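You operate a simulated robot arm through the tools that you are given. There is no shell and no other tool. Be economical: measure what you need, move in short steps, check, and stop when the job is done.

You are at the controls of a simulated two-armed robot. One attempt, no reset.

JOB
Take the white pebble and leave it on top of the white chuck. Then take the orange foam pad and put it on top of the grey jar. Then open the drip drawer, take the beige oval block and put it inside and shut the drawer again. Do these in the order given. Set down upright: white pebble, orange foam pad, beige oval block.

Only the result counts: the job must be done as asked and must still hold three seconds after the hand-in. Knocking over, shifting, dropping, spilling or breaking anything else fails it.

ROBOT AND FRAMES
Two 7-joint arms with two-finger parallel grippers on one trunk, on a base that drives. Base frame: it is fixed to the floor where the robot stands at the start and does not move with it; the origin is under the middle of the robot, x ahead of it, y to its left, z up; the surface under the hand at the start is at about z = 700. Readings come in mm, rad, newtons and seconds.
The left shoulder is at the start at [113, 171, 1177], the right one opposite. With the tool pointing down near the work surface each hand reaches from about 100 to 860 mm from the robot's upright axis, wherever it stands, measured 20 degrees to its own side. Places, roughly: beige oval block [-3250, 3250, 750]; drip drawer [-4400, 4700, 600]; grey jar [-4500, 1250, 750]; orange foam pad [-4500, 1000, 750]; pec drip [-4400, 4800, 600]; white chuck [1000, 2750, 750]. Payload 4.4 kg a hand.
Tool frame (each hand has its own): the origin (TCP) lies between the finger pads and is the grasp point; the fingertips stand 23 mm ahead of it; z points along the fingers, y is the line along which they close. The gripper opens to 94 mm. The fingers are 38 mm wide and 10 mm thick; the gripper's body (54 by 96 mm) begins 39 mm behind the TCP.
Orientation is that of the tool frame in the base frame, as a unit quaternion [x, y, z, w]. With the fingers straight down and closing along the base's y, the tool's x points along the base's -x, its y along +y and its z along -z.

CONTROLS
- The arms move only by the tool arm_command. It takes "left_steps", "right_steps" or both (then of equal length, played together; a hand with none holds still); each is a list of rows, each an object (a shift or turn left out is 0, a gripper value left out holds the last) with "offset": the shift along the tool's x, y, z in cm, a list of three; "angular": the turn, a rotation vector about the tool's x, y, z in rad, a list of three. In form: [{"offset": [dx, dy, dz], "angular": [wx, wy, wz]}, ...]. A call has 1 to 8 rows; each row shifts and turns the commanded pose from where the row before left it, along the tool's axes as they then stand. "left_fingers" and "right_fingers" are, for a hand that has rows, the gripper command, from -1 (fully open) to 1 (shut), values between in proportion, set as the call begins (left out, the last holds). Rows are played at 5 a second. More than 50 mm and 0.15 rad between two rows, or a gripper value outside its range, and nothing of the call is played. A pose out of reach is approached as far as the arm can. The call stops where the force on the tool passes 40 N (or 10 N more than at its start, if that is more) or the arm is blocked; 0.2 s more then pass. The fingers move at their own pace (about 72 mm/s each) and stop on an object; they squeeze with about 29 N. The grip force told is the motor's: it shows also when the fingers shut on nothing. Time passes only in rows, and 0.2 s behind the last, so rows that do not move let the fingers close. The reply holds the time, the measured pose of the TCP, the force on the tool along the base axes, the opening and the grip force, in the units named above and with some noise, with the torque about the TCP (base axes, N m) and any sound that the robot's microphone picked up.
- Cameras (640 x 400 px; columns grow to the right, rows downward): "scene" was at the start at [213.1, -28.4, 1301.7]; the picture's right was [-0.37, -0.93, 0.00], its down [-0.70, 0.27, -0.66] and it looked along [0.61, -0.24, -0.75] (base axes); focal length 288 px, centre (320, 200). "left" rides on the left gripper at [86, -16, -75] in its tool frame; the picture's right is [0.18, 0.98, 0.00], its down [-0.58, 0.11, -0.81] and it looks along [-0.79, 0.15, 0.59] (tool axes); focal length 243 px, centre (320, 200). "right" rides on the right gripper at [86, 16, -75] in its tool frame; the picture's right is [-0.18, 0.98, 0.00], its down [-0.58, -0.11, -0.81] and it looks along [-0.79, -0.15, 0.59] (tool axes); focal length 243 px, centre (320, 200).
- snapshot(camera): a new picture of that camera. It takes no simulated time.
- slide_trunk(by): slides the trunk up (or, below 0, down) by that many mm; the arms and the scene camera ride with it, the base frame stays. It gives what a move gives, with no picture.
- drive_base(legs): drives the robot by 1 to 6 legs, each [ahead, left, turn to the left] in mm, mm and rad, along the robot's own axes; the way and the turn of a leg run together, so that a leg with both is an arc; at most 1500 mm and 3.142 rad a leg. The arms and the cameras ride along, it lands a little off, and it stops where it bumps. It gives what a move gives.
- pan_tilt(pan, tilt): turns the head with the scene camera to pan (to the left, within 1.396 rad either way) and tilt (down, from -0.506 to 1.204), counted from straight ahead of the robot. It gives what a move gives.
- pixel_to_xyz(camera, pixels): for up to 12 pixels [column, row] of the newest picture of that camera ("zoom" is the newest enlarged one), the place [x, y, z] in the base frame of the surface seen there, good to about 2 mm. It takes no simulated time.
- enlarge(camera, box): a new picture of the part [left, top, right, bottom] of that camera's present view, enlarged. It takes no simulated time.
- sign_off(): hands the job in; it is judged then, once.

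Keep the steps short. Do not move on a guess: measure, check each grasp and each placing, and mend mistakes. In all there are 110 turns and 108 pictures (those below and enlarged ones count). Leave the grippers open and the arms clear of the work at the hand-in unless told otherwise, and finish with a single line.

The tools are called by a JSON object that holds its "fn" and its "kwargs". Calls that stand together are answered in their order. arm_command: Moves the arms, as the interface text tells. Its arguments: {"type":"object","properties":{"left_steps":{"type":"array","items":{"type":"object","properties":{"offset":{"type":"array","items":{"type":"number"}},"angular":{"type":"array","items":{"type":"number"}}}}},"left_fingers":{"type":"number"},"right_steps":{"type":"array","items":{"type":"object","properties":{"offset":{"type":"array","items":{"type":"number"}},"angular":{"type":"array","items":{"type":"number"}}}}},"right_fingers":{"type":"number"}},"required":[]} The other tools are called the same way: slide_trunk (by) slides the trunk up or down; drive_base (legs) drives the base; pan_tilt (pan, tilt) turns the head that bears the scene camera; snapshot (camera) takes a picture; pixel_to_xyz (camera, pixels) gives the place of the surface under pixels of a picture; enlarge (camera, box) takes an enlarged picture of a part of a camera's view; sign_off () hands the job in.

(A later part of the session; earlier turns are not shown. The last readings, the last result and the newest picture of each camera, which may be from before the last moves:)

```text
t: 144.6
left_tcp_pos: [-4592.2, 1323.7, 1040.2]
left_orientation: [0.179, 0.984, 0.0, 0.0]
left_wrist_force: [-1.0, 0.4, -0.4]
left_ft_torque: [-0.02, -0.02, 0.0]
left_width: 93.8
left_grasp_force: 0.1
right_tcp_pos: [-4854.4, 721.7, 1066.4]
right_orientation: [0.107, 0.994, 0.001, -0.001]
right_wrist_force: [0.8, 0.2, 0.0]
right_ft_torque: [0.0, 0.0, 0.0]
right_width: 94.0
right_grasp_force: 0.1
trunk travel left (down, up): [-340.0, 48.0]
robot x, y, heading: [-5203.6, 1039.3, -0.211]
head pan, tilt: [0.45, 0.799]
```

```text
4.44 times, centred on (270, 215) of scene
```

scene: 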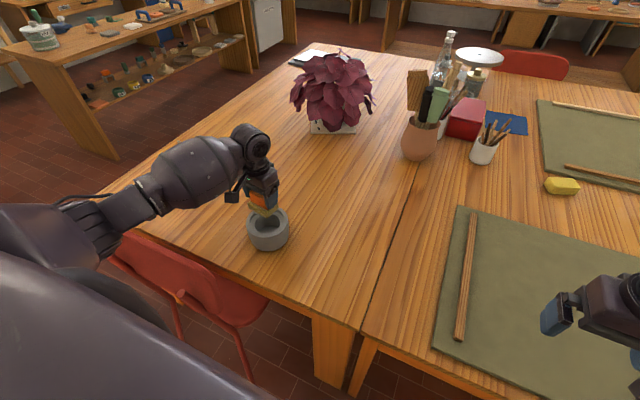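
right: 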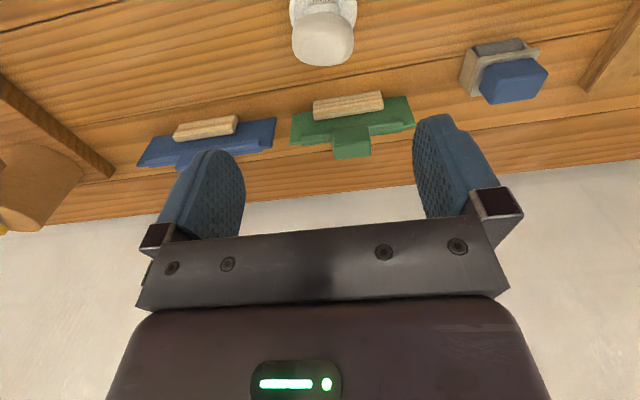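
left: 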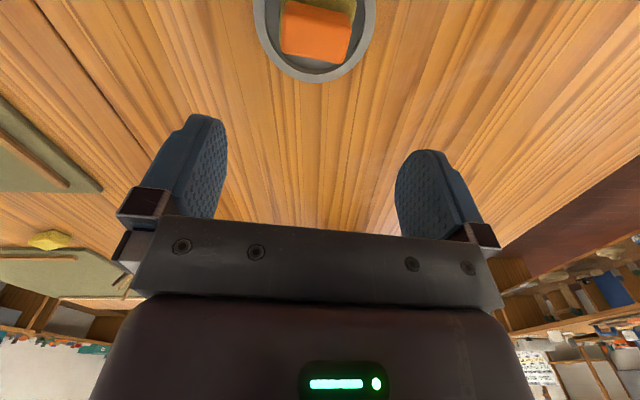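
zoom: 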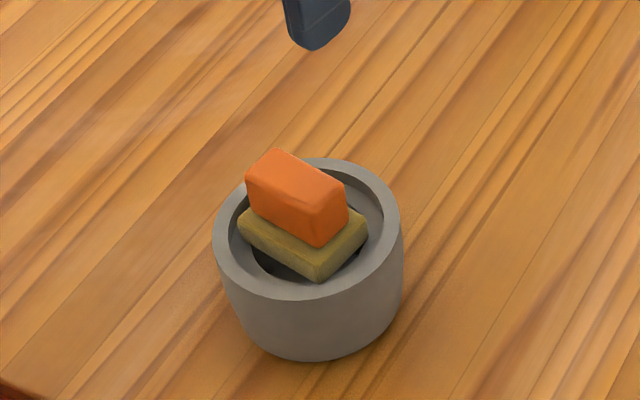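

The pad sits properly in the jar's seat. I'll withdraw the left hand, undo its turn, back off and drive toward the drawer area.

{"fn": "arm_command", "kwargs": {"left_steps": [{"offset": [3.5, -2, -0.5]}, {"offset": [3.5, -2, -0.5]}, {"offset": [3.5, -2, -0.5]}, {"offset": [3.0, -1.5, -0.5]}, {"angular": [0, 0, -0.145]}, {}]}}

{"fn": "drive_base", "kwargs": {"legs": [[-350, 0, 0], [0, 1400, 0], [0, 0, 1.4]]}}

{"fn": "pan_tilt", "kwargs": {"pan": -0.1, "tilt": 0.4}}

{"fn": "snapshot", "kwargs": {"camera": "scene"}}

```text
t: 146.0
left_tcp_pos: [-4743.6, 1297.9, 1059.8]
left_orientation: [0.106, 0.994, 0.001, 0.001]
left_wrist_force: [-0.6, -0.5, 0.5]
left_ft_torque: [0.01, -0.05, -0.03]
left_width: 94.0
left_grasp_force: 0.1
right_tcp_pos: [-4855.5, 722.2, 1066.9]
right_orientation: [0.107, 0.994, 0.0, 0.0]
right_wrist_force: [-0.7, 1.2, -0.3]
right_ft_torque: [0.02, 0.02, 0.03]
right_width: 93.9
right_grasp_force: 0.0
trunk travel left (down, up): [-340.0, 48.0]
robot x, y, heading: [-5202.5, 1038.8, -0.21]
head pan, tilt: [0.45, 0.799]
```

```text
t: 163.6
left_tcp_pos: [-5414.1, 2966.6, 1058.9]
left_orientation: [-0.557, 0.831, 0.001, 0.0]
left_wrist_force: [0.6, -1.7, -0.2]
left_ft_torque: [-0.02, 0.01, -0.01]
left_width: 93.9
left_grasp_force: 0.0
right_tcp_pos: [-4867.0, 2754.1, 1067.3]
right_orientation: [-0.555, 0.832, 0.0, 0.0]
right_wrist_force: [0.9, 0.1, -1.1]
right_ft_torque: [-0.03, 0.03, 0.0]
right_width: 94.2
right_grasp_force: 0.1
trunk travel left (down, up): [-340.0, 48.0]
robot x, y, heading: [-5239.6, 2463.1, 1.181]
head pan, tilt: [0.45, 0.799]
```

```text
t: 164.6
left_tcp_pos: [-5414.8, 2965.3, 1059.4]
left_orientation: [-0.557, 0.83, 0.0, -0.001]
left_wrist_force: [0.4, -0.1, 0.8]
left_ft_torque: [-0.03, 0.0, -0.01]
left_width: 93.8
left_grasp_force: 0.1
right_tcp_pos: [-4867.3, 2753.5, 1067.2]
right_orientation: [-0.555, 0.832, -0.001, -0.001]
right_wrist_force: [-0.3, -0.2, 0.7]
right_ft_torque: [-0.02, 0.0, -0.03]
right_width: 94.4
right_grasp_force: 0.1
trunk travel left (down, up): [-340.0, 48.0]
robot x, y, heading: [-5239.5, 2463.7, 1.179]
head pan, tilt: [-0.099, 0.4]
```

```text
48 pictures are left
```

scene: 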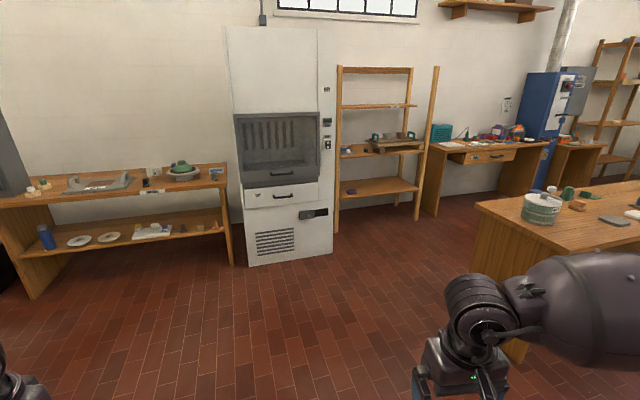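

The white cabinet has a drawer with a dark handle at (283,195). Measure it, the side bench and the island.

{"fn": "enlarge", "kwargs": {"camera": "scene", "box": [225, 100, 345, 270]}}

{"fn": "pixel_to_xyz", "kwargs": {"camera": "scene", "pixels": [[283, 195], [245, 190], [318, 185], [318, 205], [247, 206], [249, 264], [332, 250], [232, 262], [500, 350], [545, 203], [480, 210], [335, 230]]}}

```text
2.35 times, centred on (285, 185) of scene
```

zoom: 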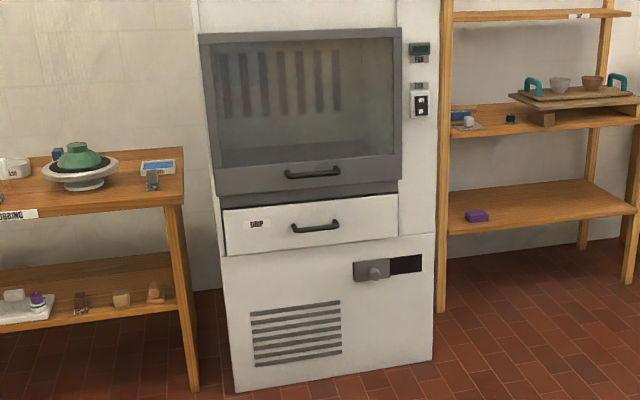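

```text
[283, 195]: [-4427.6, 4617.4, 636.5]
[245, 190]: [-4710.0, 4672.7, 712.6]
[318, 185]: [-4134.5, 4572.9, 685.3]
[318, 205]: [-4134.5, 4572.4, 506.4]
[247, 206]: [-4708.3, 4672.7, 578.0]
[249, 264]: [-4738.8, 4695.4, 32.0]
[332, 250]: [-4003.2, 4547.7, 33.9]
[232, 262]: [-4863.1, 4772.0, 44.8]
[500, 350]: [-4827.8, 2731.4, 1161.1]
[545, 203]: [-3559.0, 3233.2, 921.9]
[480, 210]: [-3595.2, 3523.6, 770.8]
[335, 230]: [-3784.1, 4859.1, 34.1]
```

The DRIP drawer's handle is at (-4428,4617,636) and its front's heading is 1.40. I'll drive to stand about 750 mm in front, with the handle to the right side.

{"fn": "drive_base", "kwargs": {"legs": [[780, 30, 0.11], [740, 30, 0.11]]}}

{"fn": "pan_tilt", "kwargs": {"pan": -0.3, "tilt": 0.75}}

{"fn": "snapshot", "kwargs": {"camera": "scene"}}

```text
t: 172.3
left_tcp_pos: [-5133.0, 4379.0, 1058.9]
left_orientation: [-0.637, 0.771, 0.0, -0.001]
left_wrist_force: [-0.6, 0.5, 0.0]
left_ft_torque: [-0.02, -0.01, 0.01]
left_width: 94.0
left_grasp_force: 0.1
right_tcp_pos: [-4554.6, 4281.1, 1065.6]
right_orientation: [-0.636, 0.772, -0.001, 0.0]
right_wrist_force: [1.0, 0.1, -0.4]
right_ft_torque: [-0.02, -0.04, 0.02]
right_width: 94.0
right_grasp_force: 0.0
trunk travel left (down, up): [-340.0, 48.0]
robot x, y, heading: [-4865.0, 3921.4, 1.377]
head pan, tilt: [-0.099, 0.4]
```

```text
t: 173.2
left_tcp_pos: [-5132.9, 4379.5, 1059.7]
left_orientation: [-0.637, 0.771, -0.001, 0.001]
left_wrist_force: [0.0, -0.7, -0.3]
left_ft_torque: [-0.03, -0.02, -0.02]
left_width: 94.1
left_grasp_force: 0.1
right_tcp_pos: [-4553.2, 4280.7, 1067.8]
right_orientation: [-0.636, 0.772, -0.001, 0.0]
right_wrist_force: [0.4, -1.3, -0.3]
right_ft_torque: [0.0, 0.02, -0.01]
right_width: 93.9
right_grasp_force: 0.1
trunk travel left (down, up): [-340.0, 48.0]
robot x, y, heading: [-4861.6, 3923.3, 1.378]
head pan, tilt: [-0.3, 0.75]
```

```text
46 pictures are left
```

scene: 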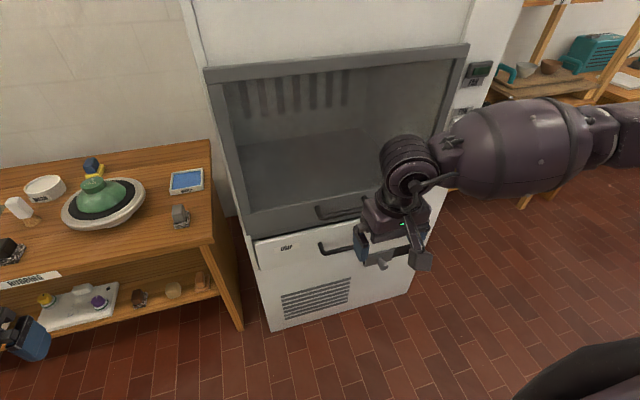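

I'm about 165 mm too far left. I'll shift right, then check the left bench's edge before lowering anything.

{"fn": "drive_base", "kwargs": {"legs": [[0, -165, 0.02]]}}

{"fn": "pan_tilt", "kwargs": {"pan": 0.1, "tilt": 0.85}}

{"fn": "snapshot", "kwargs": {"camera": "scene"}}

```text
t: 175.2
left_tcp_pos: [-4981.2, 4342.8, 1060.9]
left_orientation: [-0.645, 0.764, 0.0, 0.0]
left_wrist_force: [-0.3, 0.5, -0.8]
left_ft_torque: [0.02, 0.01, -0.01]
left_width: 94.3
left_grasp_force: 0.1
right_tcp_pos: [-4400.4, 4257.6, 1066.6]
right_orientation: [-0.645, 0.764, 0.0, 0.0]
right_wrist_force: [-0.3, 0.0, -0.1]
right_ft_torque: [-0.02, -0.01, 0.01]
right_width: 94.0
right_grasp_force: 0.0
trunk travel left (down, up): [-340.0, 48.0]
robot x, y, heading: [-4702.0, 3890.9, 1.394]
head pan, tilt: [-0.3, 0.75]
```

```text
t: 176.1
left_tcp_pos: [-4980.9, 4344.1, 1060.0]
left_orientation: [-0.645, 0.764, 0.0, 0.0]
left_wrist_force: [0.0, 0.3, 0.0]
left_ft_torque: [0.0, -0.02, -0.01]
left_width: 94.1
left_grasp_force: 0.0
right_tcp_pos: [-4399.8, 4257.1, 1066.9]
right_orientation: [-0.645, 0.764, 0.0, 0.0]
right_wrist_force: [0.1, 0.5, 0.3]
right_ft_torque: [-0.03, -0.03, 0.0]
right_width: 94.0
right_grasp_force: 0.1
trunk travel left (down, up): [-340.0, 48.0]
robot x, y, heading: [-4700.7, 3895.9, 1.402]
head pan, tilt: [0.099, 0.85]
```

```text
45 pictures are left
```

scene: 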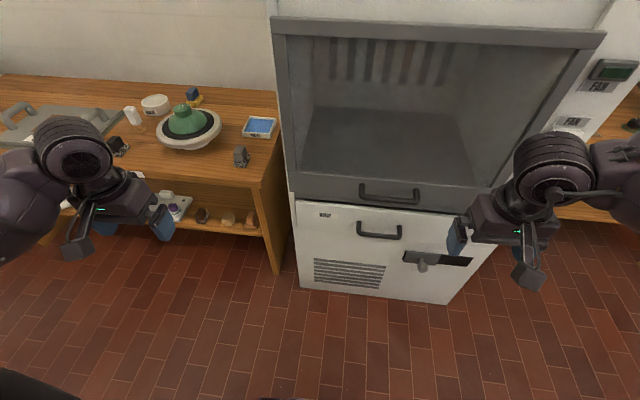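

{"fn": "enlarge", "kwargs": {"camera": "scene", "box": [320, 170, 440, 250]}}

{"fn": "pixel_to_xyz", "kwargs": {"camera": "scene", "pixels": [[255, 182], [90, 175], [298, 206], [470, 220], [298, 195], [390, 190], [447, 303], [300, 285]]}}

```text
5.00 times, centred on (380, 210) of scene
```

zoom: 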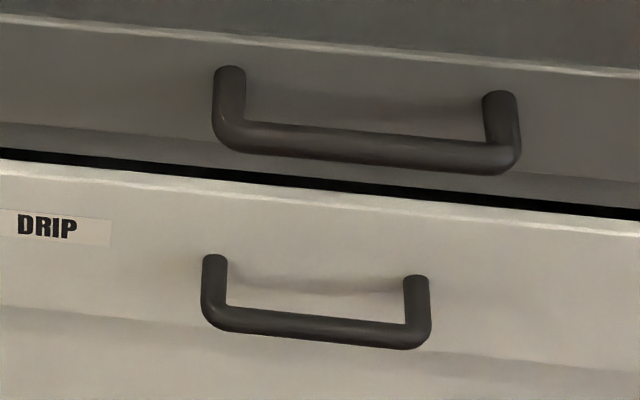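

```text
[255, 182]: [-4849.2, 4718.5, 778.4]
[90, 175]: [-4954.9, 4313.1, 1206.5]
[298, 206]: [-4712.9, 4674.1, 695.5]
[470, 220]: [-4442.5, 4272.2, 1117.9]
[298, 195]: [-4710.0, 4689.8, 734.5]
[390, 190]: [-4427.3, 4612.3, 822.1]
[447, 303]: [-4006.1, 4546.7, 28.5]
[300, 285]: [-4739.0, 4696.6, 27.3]
```

{"fn": "pixel_to_xyz", "kwargs": {"camera": "zoom", "pixels": [[215, 315], [315, 326], [410, 340], [315, 332], [315, 320], [215, 265], [415, 290], [315, 270], [310, 187], [310, 220], [360, 150], [330, 100]]}}

```text
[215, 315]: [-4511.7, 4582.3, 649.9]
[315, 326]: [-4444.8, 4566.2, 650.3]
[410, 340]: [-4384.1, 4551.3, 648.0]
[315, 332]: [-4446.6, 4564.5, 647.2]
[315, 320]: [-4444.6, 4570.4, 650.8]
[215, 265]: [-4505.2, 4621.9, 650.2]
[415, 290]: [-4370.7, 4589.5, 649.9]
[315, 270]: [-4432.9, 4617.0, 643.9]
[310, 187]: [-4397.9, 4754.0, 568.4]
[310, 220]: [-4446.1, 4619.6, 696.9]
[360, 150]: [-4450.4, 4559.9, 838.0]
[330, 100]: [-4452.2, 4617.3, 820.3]
```

The handle bar is at (-4446,4568,646), about 12 mm thick and standing 50 mm off the front. I'll grip it from the front with the fingers closing vertically. First lower the trunk.

{"fn": "slide_trunk", "kwargs": {"by": -280}}

{"fn": "arm_command", "kwargs": {"right_steps": [{"offset": [-4, 3, 0]}, {"offset": [-4, 3, 0]}, {"offset": [-4, 3, 0]}, {"angular": [0, -0.148, 0]}, {"angular": [0, -0.148, 0]}, {"angular": [0, -0.148, 0]}, {"angular": [0, -0.148, 0]}, {"angular": [0, -0.148, 0]}]}}

{"fn": "arm_command", "kwargs": {"right_steps": [{"angular": [0, -0.148, 0]}, {"angular": [0, -0.148, 0]}, {"angular": [0, -0.148, 0]}, {"angular": [0, -0.148, 0]}, {"angular": [0, -0.148, 0]}, {"angular": [0, -0.091, 0]}, {}]}}

```text
t: 178.9
left_tcp_pos: [-4986.1, 4312.7, 700.5]
left_orientation: [-0.635, 0.754, -0.11, -0.13]
left_wrist_force: [-0.3, -1.5, -0.2]
left_ft_torque: [0.02, 0.01, 0.0]
left_width: 93.9
left_grasp_force: 0.1
right_tcp_pos: [-4406.9, 4220.6, 685.2]
right_orientation: [-0.631, 0.748, -0.132, -0.156]
right_wrist_force: [0.1, 1.3, 0.3]
right_ft_torque: [-0.01, 0.0, 0.0]
right_width: 94.0
right_grasp_force: 0.0
trunk travel left (down, up): [-60.0, 328.0]
robot x, y, heading: [-4703.6, 3893.8, 1.405]
head pan, tilt: [0.099, 0.85]
```

```text
t: 180.8
left_tcp_pos: [-4986.2, 4313.5, 699.9]
left_orientation: [-0.636, 0.753, -0.109, -0.13]
left_wrist_force: [0.4, -0.3, -0.3]
left_ft_torque: [0.02, -0.02, -0.03]
left_width: 93.8
left_grasp_force: 0.0
right_tcp_pos: [-4476.2, 4342.3, 636.1]
right_orientation: [-0.636, 0.754, 0.106, 0.125]
right_wrist_force: [0.0, -0.2, 0.0]
right_ft_torque: [0.01, 0.01, 0.0]
right_width: 93.9
right_grasp_force: 0.1
trunk travel left (down, up): [-60.0, 328.0]
robot x, y, heading: [-4699.3, 3891.5, 1.404]
head pan, tilt: [0.099, 0.85]
```

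```text
t: 182.3
left_tcp_pos: [-4986.7, 4312.6, 699.7]
left_orientation: [-0.636, 0.753, -0.11, -0.131]
left_wrist_force: [0.4, -0.6, -0.4]
left_ft_torque: [0.01, 0.0, -0.01]
left_width: 93.9
left_grasp_force: 0.0
right_tcp_pos: [-4486.0, 4342.1, 636.5]
right_orientation: [-0.635, 0.746, 0.134, 0.147]
right_wrist_force: [-0.4, -0.2, -0.2]
right_ft_torque: [0.0, -0.01, -0.01]
right_width: 94.1
right_grasp_force: 0.0
right hand out of reach, approached as far as the arm can: row 1, 2, 3, 4, 5, 6
trunk travel left (down, up): [-60.0, 328.0]
robot x, y, heading: [-4698.9, 3892.9, 1.401]
head pan, tilt: [0.099, 0.85]
```

The hand can't pitch further up when this close to the body. I'll back the base off 170 mm and extend the arm forward instead.

{"fn": "drive_base", "kwargs": {"legs": [[-180, 0, 0]]}}

{"fn": "arm_command", "kwargs": {"right_steps": [{"offset": [-4.4, 0, 0.3]}, {"offset": [-4.4, 0, 0.3]}, {"offset": [-4.4, 0, 0.3]}, {"offset": [-4.4, 0, 0.3]}, {}]}}

```text
t: 183.9
left_tcp_pos: [-5018.7, 4133.0, 700.2]
left_orientation: [-0.638, 0.751, -0.11, -0.129]
left_wrist_force: [0.5, -0.1, 1.0]
left_ft_torque: [0.0, 0.01, -0.04]
left_width: 94.0
left_grasp_force: 0.0
right_tcp_pos: [-4518.9, 4166.7, 635.3]
right_orientation: [-0.638, 0.744, 0.135, 0.147]
right_wrist_force: [0.1, 0.3, 0.3]
right_ft_torque: [0.01, -0.01, -0.03]
right_width: 94.0
right_grasp_force: 0.1
trunk travel left (down, up): [-60.0, 328.0]
robot x, y, heading: [-4734.6, 3715.2, 1.406]
head pan, tilt: [0.099, 0.85]
```

```text
t: 185.1
left_tcp_pos: [-5018.5, 4133.4, 700.0]
left_orientation: [-0.638, 0.751, -0.11, -0.13]
left_wrist_force: [-0.4, -0.3, 0.1]
left_ft_torque: [-0.03, -0.02, 0.01]
left_width: 94.2
left_grasp_force: 0.1
right_tcp_pos: [-4491.1, 4332.8, 693.6]
right_orientation: [-0.637, 0.745, 0.134, 0.147]
right_wrist_force: [0.1, 0.1, 0.7]
right_ft_torque: [-0.02, 0.0, -0.04]
right_width: 94.0
right_grasp_force: 0.0
trunk travel left (down, up): [-60.0, 328.0]
robot x, y, heading: [-4730.4, 3716.5, 1.409]
head pan, tilt: [0.099, 0.85]
```

Now the hand is 650 mm ahead; pitch up further.

{"fn": "arm_command", "kwargs": {"right_steps": [{"angular": [0, -0.148, 0]}, {"angular": [0, -0.148, 0]}, {"angular": [0, -0.148, 0]}, {"angular": [0, -0.148, 0]}, {"angular": [0, -0.148, 0]}, {"angular": [0, -0.148, 0]}, {"angular": [0, -0.148, 0]}, {"angular": [0, -0.13, 0]}]}}

```text
t: 186.9
left_tcp_pos: [-5020.0, 4132.5, 700.0]
left_orientation: [-0.638, 0.751, -0.11, -0.13]
left_wrist_force: [-0.3, -0.6, -1.2]
left_ft_torque: [0.03, -0.01, 0.0]
left_width: 94.1
left_grasp_force: 0.1
right_tcp_pos: [-4492.3, 4331.8, 693.8]
right_orientation: [-0.611, 0.714, 0.227, 0.255]
right_wrist_force: [0.2, 0.1, 0.5]
right_ft_torque: [0.01, -0.01, -0.01]
right_width: 94.1
right_grasp_force: 0.0
right hand out of reach, approached as far as the arm can: row 3, 4, 5, 6, 7, 8
trunk travel left (down, up): [-60.0, 328.0]
robot x, y, heading: [-4733.7, 3716.2, 1.409]
head pan, tilt: [0.099, 0.85]
```

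Pitch stops at about 40° from vertical, which is enough if the fingers close fore-and-aft around the bar from above. I'll turn the hand 90° about its own axis.

{"fn": "arm_command", "kwargs": {"right_steps": [{"angular": [0, 0, 0.148]}, {"angular": [0, 0, 0.148]}, {"angular": [0, 0, 0.148]}, {"angular": [0, 0, 0.148]}, {"angular": [0, 0, 0.148]}, {"angular": [0, 0, 0.148]}, {"angular": [0, 0, 0.148]}, {"angular": [0, 0, 0.148]}], "right_fingers": 0.1}}

{"fn": "arm_command", "kwargs": {"right_steps": [{"angular": [0, 0, 0.148]}, {"angular": [0, 0, 0.148]}, {"angular": [0, 0, 0.09]}, {}]}}

{"fn": "snapshot", "kwargs": {"camera": "scene"}}

```text
t: 188.7
left_tcp_pos: [-5018.6, 4132.2, 699.9]
left_orientation: [-0.638, 0.751, -0.11, -0.129]
left_wrist_force: [0.8, 0.0, 0.2]
left_ft_torque: [0.0, -0.02, 0.0]
left_width: 93.9
left_grasp_force: 0.0
right_tcp_pos: [-4492.8, 4330.2, 695.1]
right_orientation: [-0.107, 0.934, 0.331, 0.084]
right_wrist_force: [0.4, 0.2, -0.1]
right_ft_torque: [-0.01, 0.02, -0.01]
right_width: 42.3
right_grasp_force: 0.1
trunk travel left (down, up): [-60.0, 328.0]
robot x, y, heading: [-4733.0, 3718.8, 1.41]
head pan, tilt: [0.099, 0.85]
```

```text
t: 189.7
left_tcp_pos: [-5018.9, 4134.4, 700.8]
left_orientation: [-0.639, 0.75, -0.111, -0.13]
left_wrist_force: [0.1, 0.3, 0.0]
left_ft_torque: [0.02, 0.04, -0.03]
left_width: 93.7
left_grasp_force: 0.0
right_tcp_pos: [-4492.6, 4330.6, 693.7]
right_orientation: [0.074, 0.937, 0.34, 0.02]
right_wrist_force: [0.1, 0.2, 0.2]
right_ft_torque: [-0.01, 0.0, 0.01]
right_width: 42.4
right_grasp_force: 0.0
trunk travel left (down, up): [-60.0, 328.0]
robot x, y, heading: [-4730.4, 3716.0, 1.407]
head pan, tilt: [0.099, 0.85]
```

```text
43 pictures are left
```

scene: 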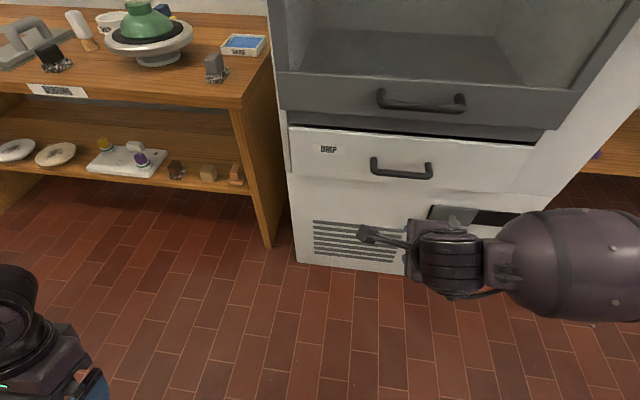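

The hand now points forward-down, closing fore-and-aft, opened to 42 mm. I'll drive 110 mm closer so the bar is in easy reach, then re-read.

{"fn": "drive_base", "kwargs": {"legs": [[110, 0, 0]]}}

```text
t: 190.8
left_tcp_pos: [-5001.0, 4241.2, 700.1]
left_orientation: [-0.638, 0.751, -0.11, -0.131]
left_wrist_force: [0.1, -0.2, -0.2]
left_ft_torque: [-0.02, 0.0, -0.02]
left_width: 94.0
left_grasp_force: 0.1
right_tcp_pos: [-4474.7, 4439.6, 692.7]
right_orientation: [0.073, 0.938, 0.34, 0.021]
right_wrist_force: [-0.5, 0.3, -1.0]
right_ft_torque: [0.01, -0.01, -0.01]
right_width: 42.2
right_grasp_force: 0.2
trunk travel left (down, up): [-60.0, 328.0]
robot x, y, heading: [-4712.9, 3823.0, 1.405]
head pan, tilt: [0.099, 0.85]
```

Move to the pre-grasp point up along the hand's axis from the bar.

{"fn": "arm_command", "kwargs": {"right_steps": [{"offset": [-0.4, 3.57, -0.47]}, {"offset": [-0.4, 3.57, -0.47]}, {}]}}

{"fn": "enlarge", "kwargs": {"camera": "scene", "box": [300, 80, 560, 280]}}

{"fn": "snapshot", "kwargs": {"camera": "right"}}

```text
t: 191.7
left_tcp_pos: [-5000.4, 4240.6, 700.0]
left_orientation: [-0.638, 0.751, -0.11, -0.13]
left_wrist_force: [0.3, 0.0, -0.8]
left_ft_torque: [-0.03, -0.01, -0.01]
left_width: 94.2
left_grasp_force: 0.1
right_tcp_pos: [-4460.9, 4489.3, 747.5]
right_orientation: [0.072, 0.937, 0.341, 0.021]
right_wrist_force: [-0.3, -0.1, 0.2]
right_ft_torque: [-0.01, 0.04, 0.02]
right_width: 42.5
right_grasp_force: 0.1
trunk travel left (down, up): [-60.0, 328.0]
robot x, y, heading: [-4710.6, 3821.6, 1.401]
head pan, tilt: [0.099, 0.85]
```

```text
2.00 times, centred on (430, 180) of scene
```

zoom: 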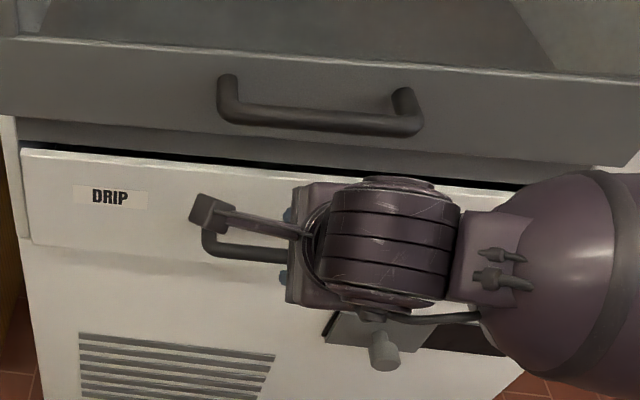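

```text
41 pictures are left
```

right: 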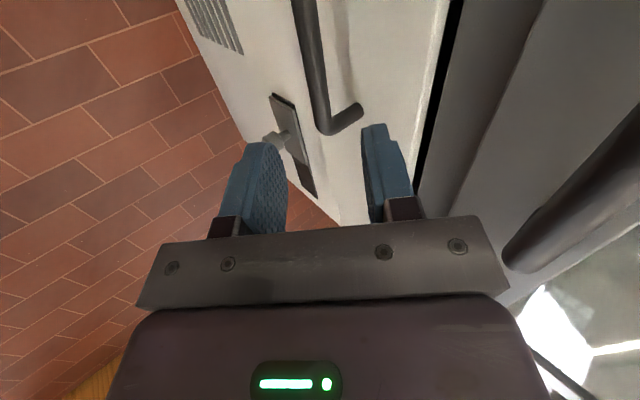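

The bar lies between the finger planes. I'll verify its position from this camera.

{"fn": "pixel_to_xyz", "kwargs": {"camera": "right", "pixels": [[310, 20], [315, 60], [320, 100], [326, 125], [350, 115], [370, 60]]}}

```text
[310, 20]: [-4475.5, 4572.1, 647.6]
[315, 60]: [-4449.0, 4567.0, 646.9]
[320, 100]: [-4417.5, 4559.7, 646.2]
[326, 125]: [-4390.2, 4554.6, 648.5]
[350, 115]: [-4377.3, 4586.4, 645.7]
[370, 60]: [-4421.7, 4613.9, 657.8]
```

Bar centre is about (-4449,4571,645). I'll go 12.1 cm along the hand's axis with a 2 mm correction.

{"fn": "arm_command", "kwargs": {"right_steps": [{"offset": [0, -0.2, 4]}, {"offset": [0, 0, 3]}, {"offset": [0, 0, 2.5]}, {"offset": [0, 0, 2.5]}, {}]}}

{"fn": "snapshot", "kwargs": {"camera": "right"}}

```text
t: 192.8
left_tcp_pos: [-5000.5, 4241.7, 699.1]
left_orientation: [-0.639, 0.751, -0.11, -0.13]
left_wrist_force: [-0.4, -0.7, -0.5]
left_ft_torque: [-0.03, 0.0, 0.0]
left_width: 93.8
left_grasp_force: 0.0
right_tcp_pos: [-4447.7, 4564.1, 654.0]
right_orientation: [0.072, 0.937, 0.34, 0.019]
right_wrist_force: [0.2, -0.5, 1.4]
right_ft_torque: [-0.01, -0.03, 0.0]
right_width: 42.3
right_grasp_force: 0.0
trunk travel left (down, up): [-60.0, 328.0]
robot x, y, heading: [-4712.6, 3824.1, 1.413]
head pan, tilt: [0.099, 0.85]
```

```text
40 pictures are left
```

right: 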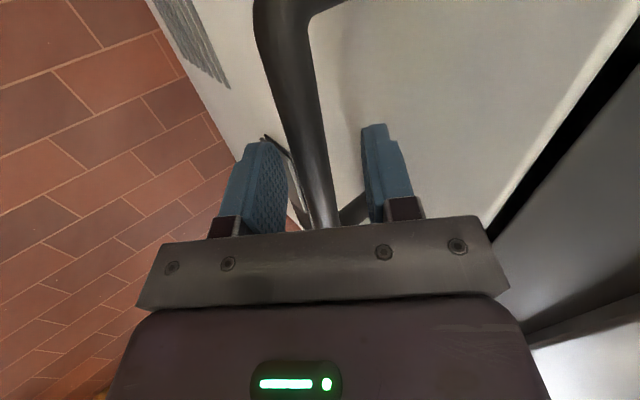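

The bar is between the fingers. Close, then test the pull with a few cm by arm.

{"fn": "arm_command", "kwargs": {"right_steps": [{}, {}, {}, {}], "right_fingers": 1}}

{"fn": "arm_command", "kwargs": {"right_steps": [{"offset": [0.04, -1.54, -1.28]}, {"offset": [0.04, -1.54, -1.28]}, {"offset": [0.04, -1.54, -1.28]}, {}]}}

{"fn": "snapshot", "kwargs": {"camera": "scene"}}

```text
t: 193.8
left_tcp_pos: [-5001.6, 4241.1, 700.3]
left_orientation: [-0.638, 0.751, -0.111, -0.131]
left_wrist_force: [0.4, -0.3, 0.1]
left_ft_torque: [0.01, 0.0, -0.01]
left_width: 93.9
left_grasp_force: 0.0
right_tcp_pos: [-4449.8, 4561.3, 651.1]
right_orientation: [0.072, 0.938, 0.338, 0.02]
right_wrist_force: [-4.4, -21.9, -10.1]
right_ft_torque: [-0.18, 1.17, -1.5]
right_width: 18.2
right_grasp_force: 44.8
trunk travel left (down, up): [-60.0, 328.0]
robot x, y, heading: [-4710.5, 3819.5, 1.411]
head pan, tilt: [0.099, 0.85]
```

```text
t: 194.8
left_tcp_pos: [-5001.2, 4242.4, 698.6]
left_orientation: [-0.638, 0.751, -0.112, -0.131]
left_wrist_force: [-0.4, -0.1, -0.5]
left_ft_torque: [0.01, -0.02, -0.03]
left_width: 94.0
left_grasp_force: 0.0
right_tcp_pos: [-4460.1, 4503.0, 651.8]
right_orientation: [0.071, 0.938, 0.34, 0.017]
right_wrist_force: [-19.0, 4.8, -24.6]
right_ft_torque: [0.2, 1.55, -0.89]
right_width: 18.3
right_grasp_force: 45.2
trunk travel left (down, up): [-60.0, 328.0]
robot x, y, heading: [-4712.7, 3822.5, 1.407]
head pan, tilt: [0.099, 0.85]
```

```text
39 pictures are left
```

scene: 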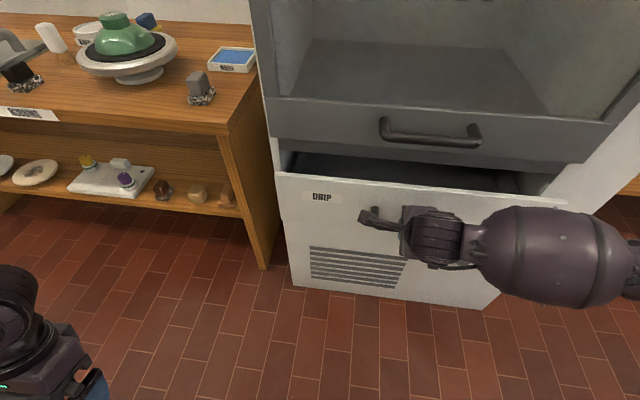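

The drawer slides (58 mm so far). I'll drive the base straight back 180 mm to open it further.

{"fn": "drive_base", "kwargs": {"legs": [[-180, 0, 0]]}}

{"fn": "snapshot", "kwargs": {"camera": "scene"}}

```text
t: 195.9
left_tcp_pos: [-5010.3, 4187.0, 700.3]
left_orientation: [-0.639, 0.75, -0.111, -0.13]
left_wrist_force: [0.5, 0.0, -0.4]
left_ft_torque: [-0.03, 0.01, -0.02]
left_width: 94.0
left_grasp_force: 0.1
right_tcp_pos: [-4472.3, 4447.2, 652.6]
right_orientation: [0.074, 0.938, 0.337, 0.015]
right_wrist_force: [-1.8, -0.7, -8.6]
right_ft_torque: [-0.19, 1.2, -1.36]
right_width: 18.0
right_grasp_force: 44.9
trunk travel left (down, up): [-60.0, 328.0]
robot x, y, heading: [-4723.7, 3768.0, 1.409]
head pan, tilt: [0.099, 0.85]
stopped in leg 1: the force on the tool passed its limit at 42 N (the readings are from after the stop); the commanded pose is now the measured one
```

```text
38 pictures are left
```

scene: 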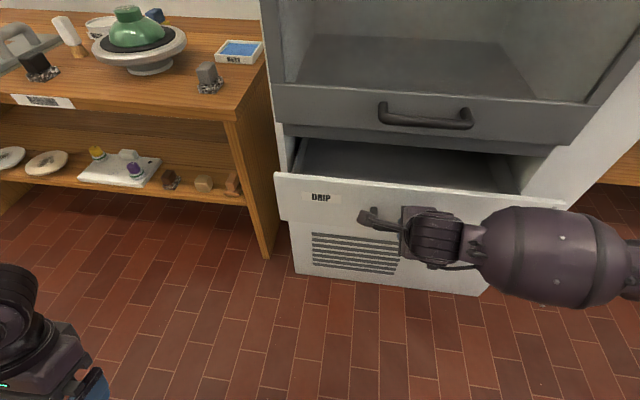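

The stop came on a force transient; the drawer is now open about 114 mm and the stress is reset. Continue.

{"fn": "drive_base", "kwargs": {"legs": [[-60, 0, 0]]}}

{"fn": "drive_base", "kwargs": {"legs": [[-60, 0, 0]]}}

{"fn": "snapshot", "kwargs": {"camera": "scene"}}

```text
t: 196.8
left_tcp_pos: [-5019.8, 4130.2, 699.9]
left_orientation: [-0.637, 0.751, -0.111, -0.13]
left_wrist_force: [-0.3, -0.1, -0.6]
left_ft_torque: [0.0, -0.01, 0.0]
left_width: 93.8
left_grasp_force: 0.1
right_tcp_pos: [-4483.1, 4390.1, 650.3]
right_orientation: [0.072, 0.938, 0.339, 0.014]
right_wrist_force: [-28.6, 4.6, -16.5]
right_ft_torque: [0.19, 1.57, -1.05]
right_width: 18.4
right_grasp_force: 45.1
trunk travel left (down, up): [-60.0, 328.0]
robot x, y, heading: [-4733.1, 3710.1, 1.408]
head pan, tilt: [0.099, 0.85]
```

```text
t: 197.8
left_tcp_pos: [-5030.4, 4070.4, 699.9]
left_orientation: [-0.638, 0.75, -0.111, -0.131]
left_wrist_force: [-0.1, 0.4, 0.6]
left_ft_torque: [0.01, -0.04, -0.03]
left_width: 94.2
left_grasp_force: 0.1
right_tcp_pos: [-4494.8, 4330.2, 651.3]
right_orientation: [0.07, 0.939, 0.337, 0.011]
right_wrist_force: [-20.3, 3.0, -13.7]
right_ft_torque: [0.13, 1.25, -1.32]
right_width: 18.2
right_grasp_force: 45.0
trunk travel left (down, up): [-60.0, 328.0]
robot x, y, heading: [-4743.2, 3655.9, 1.409]
head pan, tilt: [0.099, 0.85]
```

```text
37 pictures are left
```

scene: 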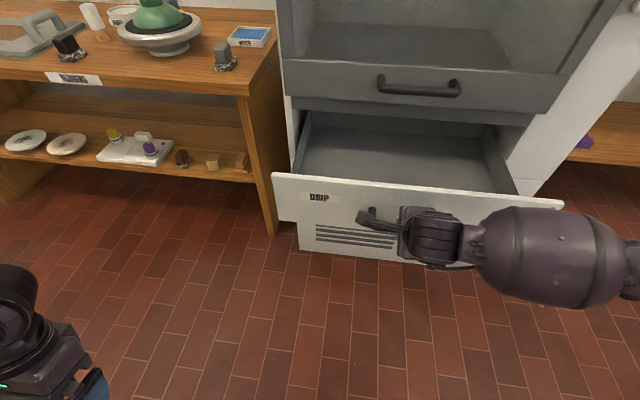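

The drawer is open about 234 mm. Release the bar and back the hand out along its axis; then inspect the inside.

{"fn": "arm_command", "kwargs": {"right_steps": [{}, {}, {}], "right_fingers": 0.1}}

{"fn": "arm_command", "kwargs": {"right_steps": [{"offset": [0, 0, -2]}, {"offset": [0, 0, -3]}, {"offset": [0, 0, -4]}, {"offset": [0, 0, -4]}, {}]}}

{"fn": "pixel_to_xyz", "kwargs": {"camera": "scene", "pixels": [[400, 150], [400, 175], [340, 150], [470, 165], [285, 176], [555, 203], [420, 188], [300, 150], [510, 185], [520, 115]]}}

```text
t: 198.6
left_tcp_pos: [-5028.7, 4070.1, 701.0]
left_orientation: [-0.638, 0.751, -0.11, -0.13]
left_wrist_force: [1.3, -0.3, 0.0]
left_ft_torque: [-0.01, 0.0, 0.02]
left_width: 93.8
left_grasp_force: 0.0
right_tcp_pos: [-4494.7, 4329.1, 653.5]
right_orientation: [0.07, 0.938, 0.339, 0.012]
right_wrist_force: [-0.5, -0.1, 0.2]
right_ft_torque: [-0.02, 0.02, 0.01]
right_width: 42.5
right_grasp_force: 0.1
trunk travel left (down, up): [-60.0, 328.0]
robot x, y, heading: [-4742.5, 3651.9, 1.408]
head pan, tilt: [0.099, 0.85]
```

```text
t: 199.8
left_tcp_pos: [-5030.8, 4070.1, 700.3]
left_orientation: [-0.638, 0.751, -0.11, -0.129]
left_wrist_force: [0.3, 0.3, -0.4]
left_ft_torque: [-0.04, -0.04, 0.0]
left_width: 94.3
left_grasp_force: 0.1
right_tcp_pos: [-4506.1, 4248.5, 751.0]
right_orientation: [0.07, 0.938, 0.339, 0.01]
right_wrist_force: [0.6, 0.4, -0.4]
right_ft_torque: [-0.03, -0.02, 0.01]
right_width: 42.1
right_grasp_force: 0.1
trunk travel left (down, up): [-60.0, 328.0]
robot x, y, heading: [-4743.8, 3650.1, 1.406]
head pan, tilt: [0.099, 0.85]
```

```text
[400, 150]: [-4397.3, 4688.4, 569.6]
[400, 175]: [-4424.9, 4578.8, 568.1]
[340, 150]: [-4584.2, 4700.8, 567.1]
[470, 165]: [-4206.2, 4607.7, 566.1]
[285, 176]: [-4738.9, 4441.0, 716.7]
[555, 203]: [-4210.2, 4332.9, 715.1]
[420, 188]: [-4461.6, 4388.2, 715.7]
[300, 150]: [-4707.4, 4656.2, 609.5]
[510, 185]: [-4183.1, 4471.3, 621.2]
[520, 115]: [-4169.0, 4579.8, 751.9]
```

The drawer is empty: floor z=568, front-wall top z=716. Now fetch the block: back off, raise the trunk and turn to face the island.

{"fn": "drive_base", "kwargs": {"legs": [[-300, 0, 0]]}}

{"fn": "slide_trunk", "kwargs": {"by": 240}}

{"fn": "drive_base", "kwargs": {"legs": [[0, 0, -1.6]]}}

{"fn": "pan_tilt", "kwargs": {"pan": 0.0, "tilt": 0.45}}

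{"fn": "snapshot", "kwargs": {"camera": "scene"}}

```text
t: 201.8
left_tcp_pos: [-5077.6, 3778.1, 701.4]
left_orientation: [-0.639, 0.751, -0.11, -0.128]
left_wrist_force: [-0.3, 0.2, 0.7]
left_ft_torque: [-0.01, 0.0, 0.03]
left_width: 94.1
left_grasp_force: 0.1
right_tcp_pos: [-4553.3, 3956.9, 751.3]
right_orientation: [0.069, 0.938, 0.339, 0.01]
right_wrist_force: [-0.5, -0.5, 1.1]
right_ft_torque: [0.0, -0.02, -0.05]
right_width: 42.3
right_grasp_force: 0.1
trunk travel left (down, up): [-60.0, 328.0]
robot x, y, heading: [-4789.4, 3362.4, 1.413]
head pan, tilt: [0.099, 0.85]
```

```text
t: 204.3
left_tcp_pos: [-5077.0, 3778.9, 939.7]
left_orientation: [-0.638, 0.751, -0.11, -0.13]
left_wrist_force: [0.0, 0.8, 0.2]
left_ft_torque: [0.0, 0.03, 0.0]
left_width: 93.9
left_grasp_force: 0.0
right_tcp_pos: [-4554.4, 3956.9, 990.7]
right_orientation: [0.069, 0.939, 0.338, 0.01]
right_wrist_force: [0.0, 0.6, 0.6]
right_ft_torque: [-0.01, 0.01, 0.03]
right_width: 42.4
right_grasp_force: 0.0
trunk travel left (down, up): [-300.0, 88.0]
robot x, y, heading: [-4789.5, 3363.1, 1.413]
head pan, tilt: [0.099, 0.85]
```

```text
t: 208.6
left_tcp_pos: [-4370.8, 3647.1, 939.8]
left_orientation: [0.082, 0.982, 0.015, -0.17]
left_wrist_force: [0.3, 0.4, 0.5]
left_ft_torque: [0.03, -0.06, -0.03]
left_width: 94.0
left_grasp_force: 0.1
right_tcp_pos: [-4195.6, 3122.6, 990.6]
right_orientation: [0.714, 0.613, 0.232, 0.248]
right_wrist_force: [-0.7, -0.5, -0.1]
right_ft_torque: [0.02, -0.02, 0.0]
right_width: 42.2
right_grasp_force: 0.1
trunk travel left (down, up): [-300.0, 88.0]
robot x, y, heading: [-4785.3, 3364.5, -0.167]
head pan, tilt: [0.099, 0.85]
```

```text
t: 209.4
left_tcp_pos: [-4370.4, 3648.7, 940.6]
left_orientation: [0.083, 0.982, 0.015, -0.169]
left_wrist_force: [-0.2, -0.9, -0.4]
left_ft_torque: [-0.01, 0.04, 0.01]
left_width: 93.9
left_grasp_force: 0.1
right_tcp_pos: [-4195.4, 3122.5, 991.2]
right_orientation: [0.714, 0.612, 0.232, 0.247]
right_wrist_force: [-0.1, 0.0, 0.0]
right_ft_torque: [0.01, -0.01, -0.02]
right_width: 42.4
right_grasp_force: 0.0
trunk travel left (down, up): [-300.0, 88.0]
robot x, y, heading: [-4789.2, 3365.4, -0.169]
head pan, tilt: [0.0, 0.45]
```

```text
36 pictures are left
```

scene: 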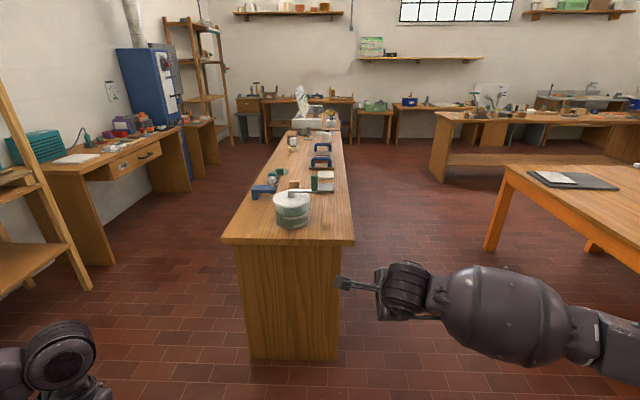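

{"fn": "enlarge", "kwargs": {"camera": "scene", "box": [220, 120, 360, 250]}}

{"fn": "pixel_to_xyz", "kwargs": {"camera": "zoom", "pixels": [[305, 210], [305, 290], [455, 170], [460, 190], [420, 195], [250, 180], [270, 165], [460, 145], [130, 330], [560, 330], [320, 180], [430, 185]]}}

```text
3.08 times, centred on (290, 185) of scene
```

zoom: 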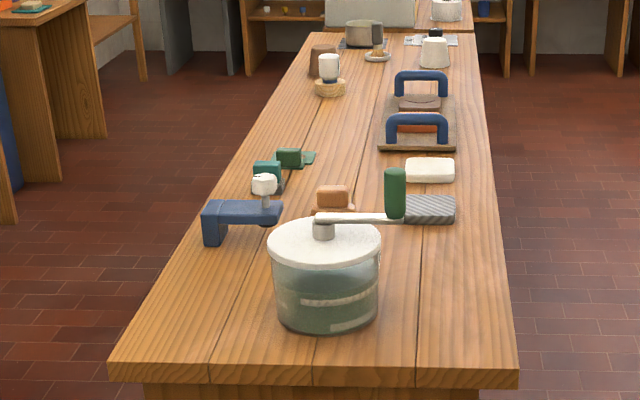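

```text
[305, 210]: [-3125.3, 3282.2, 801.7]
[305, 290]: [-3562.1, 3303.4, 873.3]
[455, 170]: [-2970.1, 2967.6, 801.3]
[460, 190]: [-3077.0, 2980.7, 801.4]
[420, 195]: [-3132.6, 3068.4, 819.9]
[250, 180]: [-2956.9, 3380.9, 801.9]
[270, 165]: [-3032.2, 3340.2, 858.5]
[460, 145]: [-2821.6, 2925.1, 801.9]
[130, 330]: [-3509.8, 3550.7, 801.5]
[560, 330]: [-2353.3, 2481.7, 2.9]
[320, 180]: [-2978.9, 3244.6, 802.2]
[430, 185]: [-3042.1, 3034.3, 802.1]
```

The block is probably behind the bucket, near mid-width. The south aisle side is open, so I'll drive round there and face the island.

{"fn": "drive_base", "kwargs": {"legs": [[677, -762, 0], [950, 40, 0], [0, 0, 1.5]]}}

{"fn": "pan_tilt", "kwargs": {"pan": 0.0, "tilt": 0.6}}

{"fn": "snapshot", "kwargs": {"camera": "scene"}}

```text
t: 224.9
left_tcp_pos: [-3596.2, 2807.3, 940.9]
left_orientation: [-0.63, 0.758, -0.108, -0.131]
left_wrist_force: [-0.2, -0.5, -0.1]
left_ft_torque: [0.03, 0.0, 0.0]
left_width: 94.0
left_grasp_force: 0.0
right_tcp_pos: [-3067.3, 2972.9, 991.6]
right_orientation: [0.082, 0.937, 0.339, 0.015]
right_wrist_force: [-0.1, -0.5, -0.4]
right_ft_torque: [0.02, -0.01, 0.0]
right_width: 42.2
right_grasp_force: 0.1
trunk travel left (down, up): [-300.0, 88.0]
robot x, y, heading: [-3318.7, 2386.2, 1.386]
head pan, tilt: [0.0, 0.45]
```

```text
t: 225.6
left_tcp_pos: [-3594.8, 2807.2, 940.0]
left_orientation: [-0.629, 0.758, -0.108, -0.132]
left_wrist_force: [-0.2, 0.3, 0.0]
left_ft_torque: [-0.01, -0.04, 0.0]
left_width: 94.1
left_grasp_force: 0.0
right_tcp_pos: [-3067.6, 2973.0, 991.5]
right_orientation: [0.082, 0.938, 0.338, 0.015]
right_wrist_force: [0.3, -0.6, -0.2]
right_ft_torque: [0.0, 0.02, -0.02]
right_width: 42.2
right_grasp_force: 0.0
trunk travel left (down, up): [-300.0, 88.0]
robot x, y, heading: [-3316.2, 2386.6, 1.387]
head pan, tilt: [0.0, 0.6]
```

```text
34 pictures are left
```

scene: 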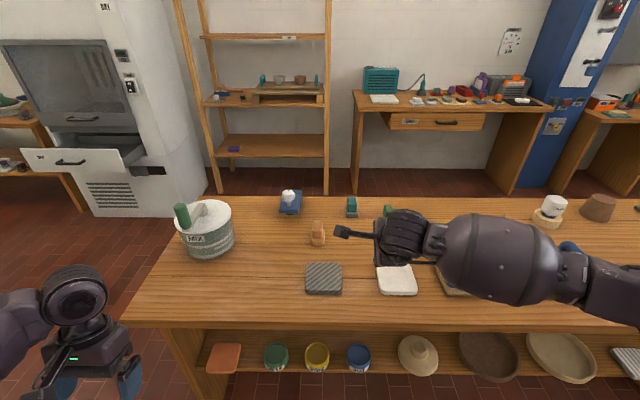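

{"fn": "enlarge", "kwargs": {"camera": "scene", "box": [280, 205, 360, 265]}}

{"fn": "pixel_to_xyz", "kwargs": {"camera": "scene", "pixels": [[317, 228], [317, 240], [323, 278], [397, 280], [288, 205], [208, 220], [180, 215], [323, 300]]}}

```text
6.67 times, centred on (320, 235) of scene
```

zoom: 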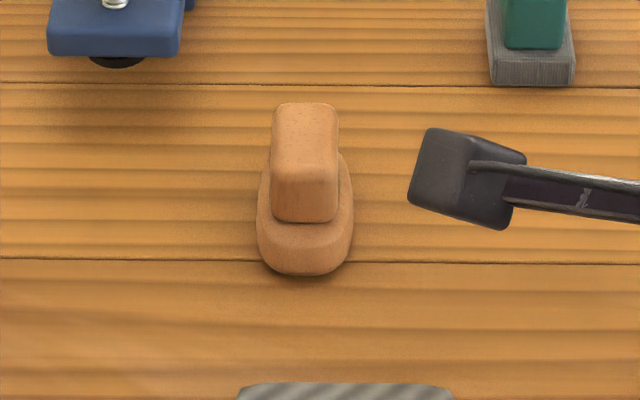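

```text
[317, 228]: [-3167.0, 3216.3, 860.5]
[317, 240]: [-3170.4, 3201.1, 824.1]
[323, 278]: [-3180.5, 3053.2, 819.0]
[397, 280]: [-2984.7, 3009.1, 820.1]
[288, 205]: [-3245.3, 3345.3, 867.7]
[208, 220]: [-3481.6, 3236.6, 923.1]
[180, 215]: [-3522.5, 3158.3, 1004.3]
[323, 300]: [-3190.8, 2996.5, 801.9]
```

This is the beige oval block: an oval base with a grip on top, at (-3167,3216). Measure its details.

{"fn": "pixel_to_xyz", "kwargs": {"camera": "zoom", "pixels": [[305, 108], [305, 140], [305, 170], [278, 140], [332, 140], [305, 210], [282, 215], [328, 215], [265, 220], [347, 220], [305, 262], [305, 285]]}}

```text
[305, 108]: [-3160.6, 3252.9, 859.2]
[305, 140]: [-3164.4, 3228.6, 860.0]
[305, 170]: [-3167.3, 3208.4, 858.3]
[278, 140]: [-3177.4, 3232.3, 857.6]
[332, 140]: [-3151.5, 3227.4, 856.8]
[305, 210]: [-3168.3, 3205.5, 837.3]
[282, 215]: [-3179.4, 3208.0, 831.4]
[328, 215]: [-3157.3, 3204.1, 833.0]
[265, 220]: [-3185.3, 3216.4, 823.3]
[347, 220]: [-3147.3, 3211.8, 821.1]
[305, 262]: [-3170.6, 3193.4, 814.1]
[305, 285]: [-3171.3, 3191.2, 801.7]
```

I'll level the left hand and bring it 12 cm inward (away from the bucket), then move the base closer and to the right.

{"fn": "arm_command", "kwargs": {"left_steps": [{"offset": [0, -4, -2], "angular": [0, -0.115, 0]}, {"offset": [0, -4, -2], "angular": [0, -0.115, 0]}, {"offset": [0, -4, -2], "angular": [0, -0.113, 0]}, {}]}}

{"fn": "drive_base", "kwargs": {"legs": [[0, -150, 0.02], [230, 0, 0]]}}

{"fn": "snapshot", "kwargs": {"camera": "scene"}}

```text
t: 226.6
left_tcp_pos: [-3477.6, 2799.2, 999.0]
left_orientation: [-0.639, 0.769, 0.002, 0.001]
left_wrist_force: [0.4, 0.0, -0.7]
left_ft_torque: [-0.01, -0.01, -0.01]
left_width: 93.9
left_grasp_force: 0.1
right_tcp_pos: [-3068.4, 2972.4, 991.8]
right_orientation: [0.081, 0.937, 0.339, 0.014]
right_wrist_force: [0.5, -0.5, 0.7]
right_ft_torque: [-0.02, -0.01, 0.01]
right_width: 42.3
right_grasp_force: 0.1
trunk travel left (down, up): [-300.0, 88.0]
robot x, y, heading: [-3320.5, 2381.5, 1.383]
head pan, tilt: [0.0, 0.6]
```

```text
t: 229.9
left_tcp_pos: [-3303.4, 2988.5, 997.3]
left_orientation: [-0.648, 0.761, 0.0, 0.001]
left_wrist_force: [-0.6, -0.6, 1.3]
left_ft_torque: [-0.03, 0.04, -0.02]
left_width: 93.8
left_grasp_force: 0.1
right_tcp_pos: [-2898.5, 3172.9, 990.8]
right_orientation: [0.07, 0.938, 0.339, 0.01]
right_wrist_force: [0.7, 0.1, 0.3]
right_ft_torque: [-0.02, 0.0, 0.01]
right_width: 42.5
right_grasp_force: 0.1
trunk travel left (down, up): [-300.0, 88.0]
robot x, y, heading: [-3133.8, 2579.3, 1.408]
head pan, tilt: [0.0, 0.6]
```

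```text
32 pictures are left
```

scene: 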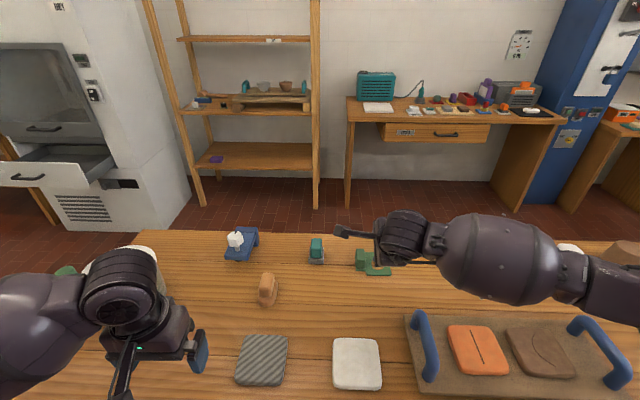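

Move the left hand over the block.

{"fn": "arm_command", "kwargs": {"left_steps": [{"offset": [-3.74, -1.41, 0.9]}, {"offset": [-3.74, -1.41, 0.9]}, {"offset": [-3.74, -1.41, 0.9]}, {"offset": [-3.74, -1.41, 0.9]}, {"offset": [-3.74, -1.41, 0.9]}, {"offset": [-3.74, -1.41, 0.9]}, {"offset": [-3.74, -1.41, 0.9]}, {}], "left_fingers": -1}}

{"fn": "snapshot", "kwargs": {"camera": "left"}}

```text
t: 231.7
left_tcp_pos: [-3163.2, 3232.6, 938.8]
left_orientation: [-0.648, 0.762, 0.0, 0.002]
left_wrist_force: [0.2, -0.1, 0.5]
left_ft_torque: [-0.03, 0.04, -0.01]
left_width: 93.8
left_grasp_force: 0.1
right_tcp_pos: [-2899.8, 3171.8, 990.6]
right_orientation: [0.069, 0.938, 0.339, 0.01]
right_wrist_force: [0.1, 0.6, 0.4]
right_ft_torque: [-0.03, -0.02, 0.0]
right_width: 42.1
right_grasp_force: 0.1
trunk travel left (down, up): [-300.0, 88.0]
robot x, y, heading: [-3134.5, 2578.3, 1.412]
head pan, tilt: [0.0, 0.6]
```

```text
31 pictures are left
```

left: 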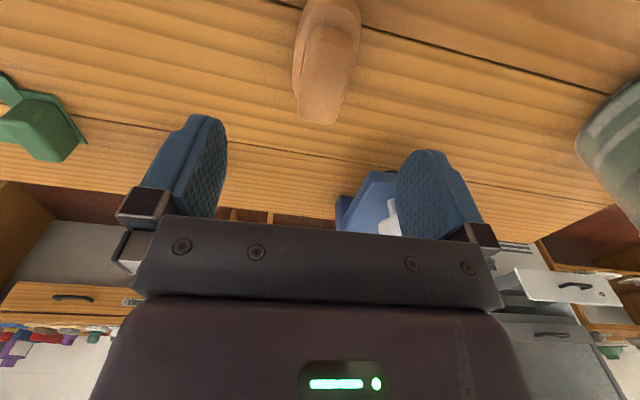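

{"fn": "pixel_to_xyz", "kwargs": {"camera": "left", "pixels": [[325, 60], [322, 90], [320, 115], [305, 80], [344, 85], [330, 20], [298, 50], [357, 40]]}}

```text
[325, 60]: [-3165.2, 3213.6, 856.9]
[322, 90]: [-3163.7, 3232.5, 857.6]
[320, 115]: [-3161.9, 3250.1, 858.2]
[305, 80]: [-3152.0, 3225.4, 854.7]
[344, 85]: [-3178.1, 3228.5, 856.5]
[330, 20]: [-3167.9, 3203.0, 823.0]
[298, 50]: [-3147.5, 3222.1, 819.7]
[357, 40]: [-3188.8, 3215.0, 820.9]
```

Centred. Descend 9 cm and close on the grip.

{"fn": "arm_command", "kwargs": {"left_steps": [{"offset": [0.1, 0.1, 3]}, {"offset": [0, 0, 3]}, {"offset": [0, 0, 2]}, {"offset": [0, 0, 0.9]}, {}]}}

{"fn": "arm_command", "kwargs": {"left_steps": [{}, {}, {}, {}, {}], "left_fingers": 1}}

{"fn": "arm_command", "kwargs": {"left_steps": [{"offset": [0, 0, -2]}, {"offset": [0, 0, -4]}, {"offset": [0, 0, -4]}, {"offset": [0, 0, -4]}, {"offset": [0, 0, -2]}, {}]}}

{"fn": "snapshot", "kwargs": {"camera": "left"}}

```text
t: 232.9
left_tcp_pos: [-3165.2, 3230.3, 845.8]
left_orientation: [-0.648, 0.762, 0.0, 0.0]
left_wrist_force: [0.5, -0.5, -0.7]
left_ft_torque: [0.01, 0.0, 0.03]
left_width: 93.9
left_grasp_force: 0.0
right_tcp_pos: [-2898.6, 3171.7, 991.1]
right_orientation: [0.07, 0.938, 0.339, 0.01]
right_wrist_force: [0.8, -0.5, -0.5]
right_ft_torque: [0.01, -0.01, 0.03]
right_width: 42.1
right_grasp_force: 0.0
trunk travel left (down, up): [-300.0, 88.0]
robot x, y, heading: [-3131.8, 2574.9, 1.412]
head pan, tilt: [0.0, 0.6]
```

```text
t: 234.1
left_tcp_pos: [-3165.4, 3229.7, 845.9]
left_orientation: [-0.648, 0.762, 0.0, 0.001]
left_wrist_force: [-1.1, 0.2, 0.6]
left_ft_torque: [0.02, -0.02, -0.04]
left_width: 31.5
left_grasp_force: 29.1
right_tcp_pos: [-2897.1, 3172.2, 991.7]
right_orientation: [0.07, 0.938, 0.339, 0.011]
right_wrist_force: [0.4, -0.2, 0.2]
right_ft_torque: [0.02, 0.04, -0.02]
right_width: 42.2
right_grasp_force: 0.1
trunk travel left (down, up): [-300.0, 88.0]
robot x, y, heading: [-3130.8, 2579.8, 1.413]
head pan, tilt: [0.0, 0.6]
```

```text
t: 235.5
left_tcp_pos: [-3163.8, 3231.1, 1008.3]
left_orientation: [-0.648, 0.762, 0.0, 0.001]
left_wrist_force: [-0.1, 0.3, -0.7]
left_ft_torque: [0.03, 0.0, 0.0]
left_width: 31.5
left_grasp_force: 28.4
right_tcp_pos: [-2898.6, 3173.0, 991.8]
right_orientation: [0.07, 0.938, 0.339, 0.011]
right_wrist_force: [0.4, 0.8, 0.7]
right_ft_torque: [0.01, -0.01, 0.04]
right_width: 42.3
right_grasp_force: 0.1
trunk travel left (down, up): [-300.0, 88.0]
robot x, y, heading: [-3134.5, 2576.9, 1.414]
head pan, tilt: [0.0, 0.6]
```

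```text
30 pictures are left
```

left: 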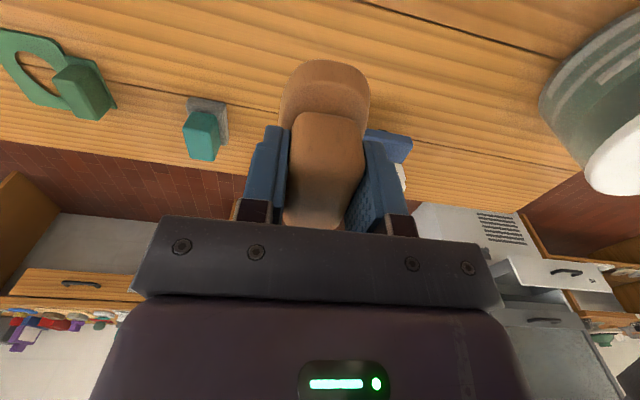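

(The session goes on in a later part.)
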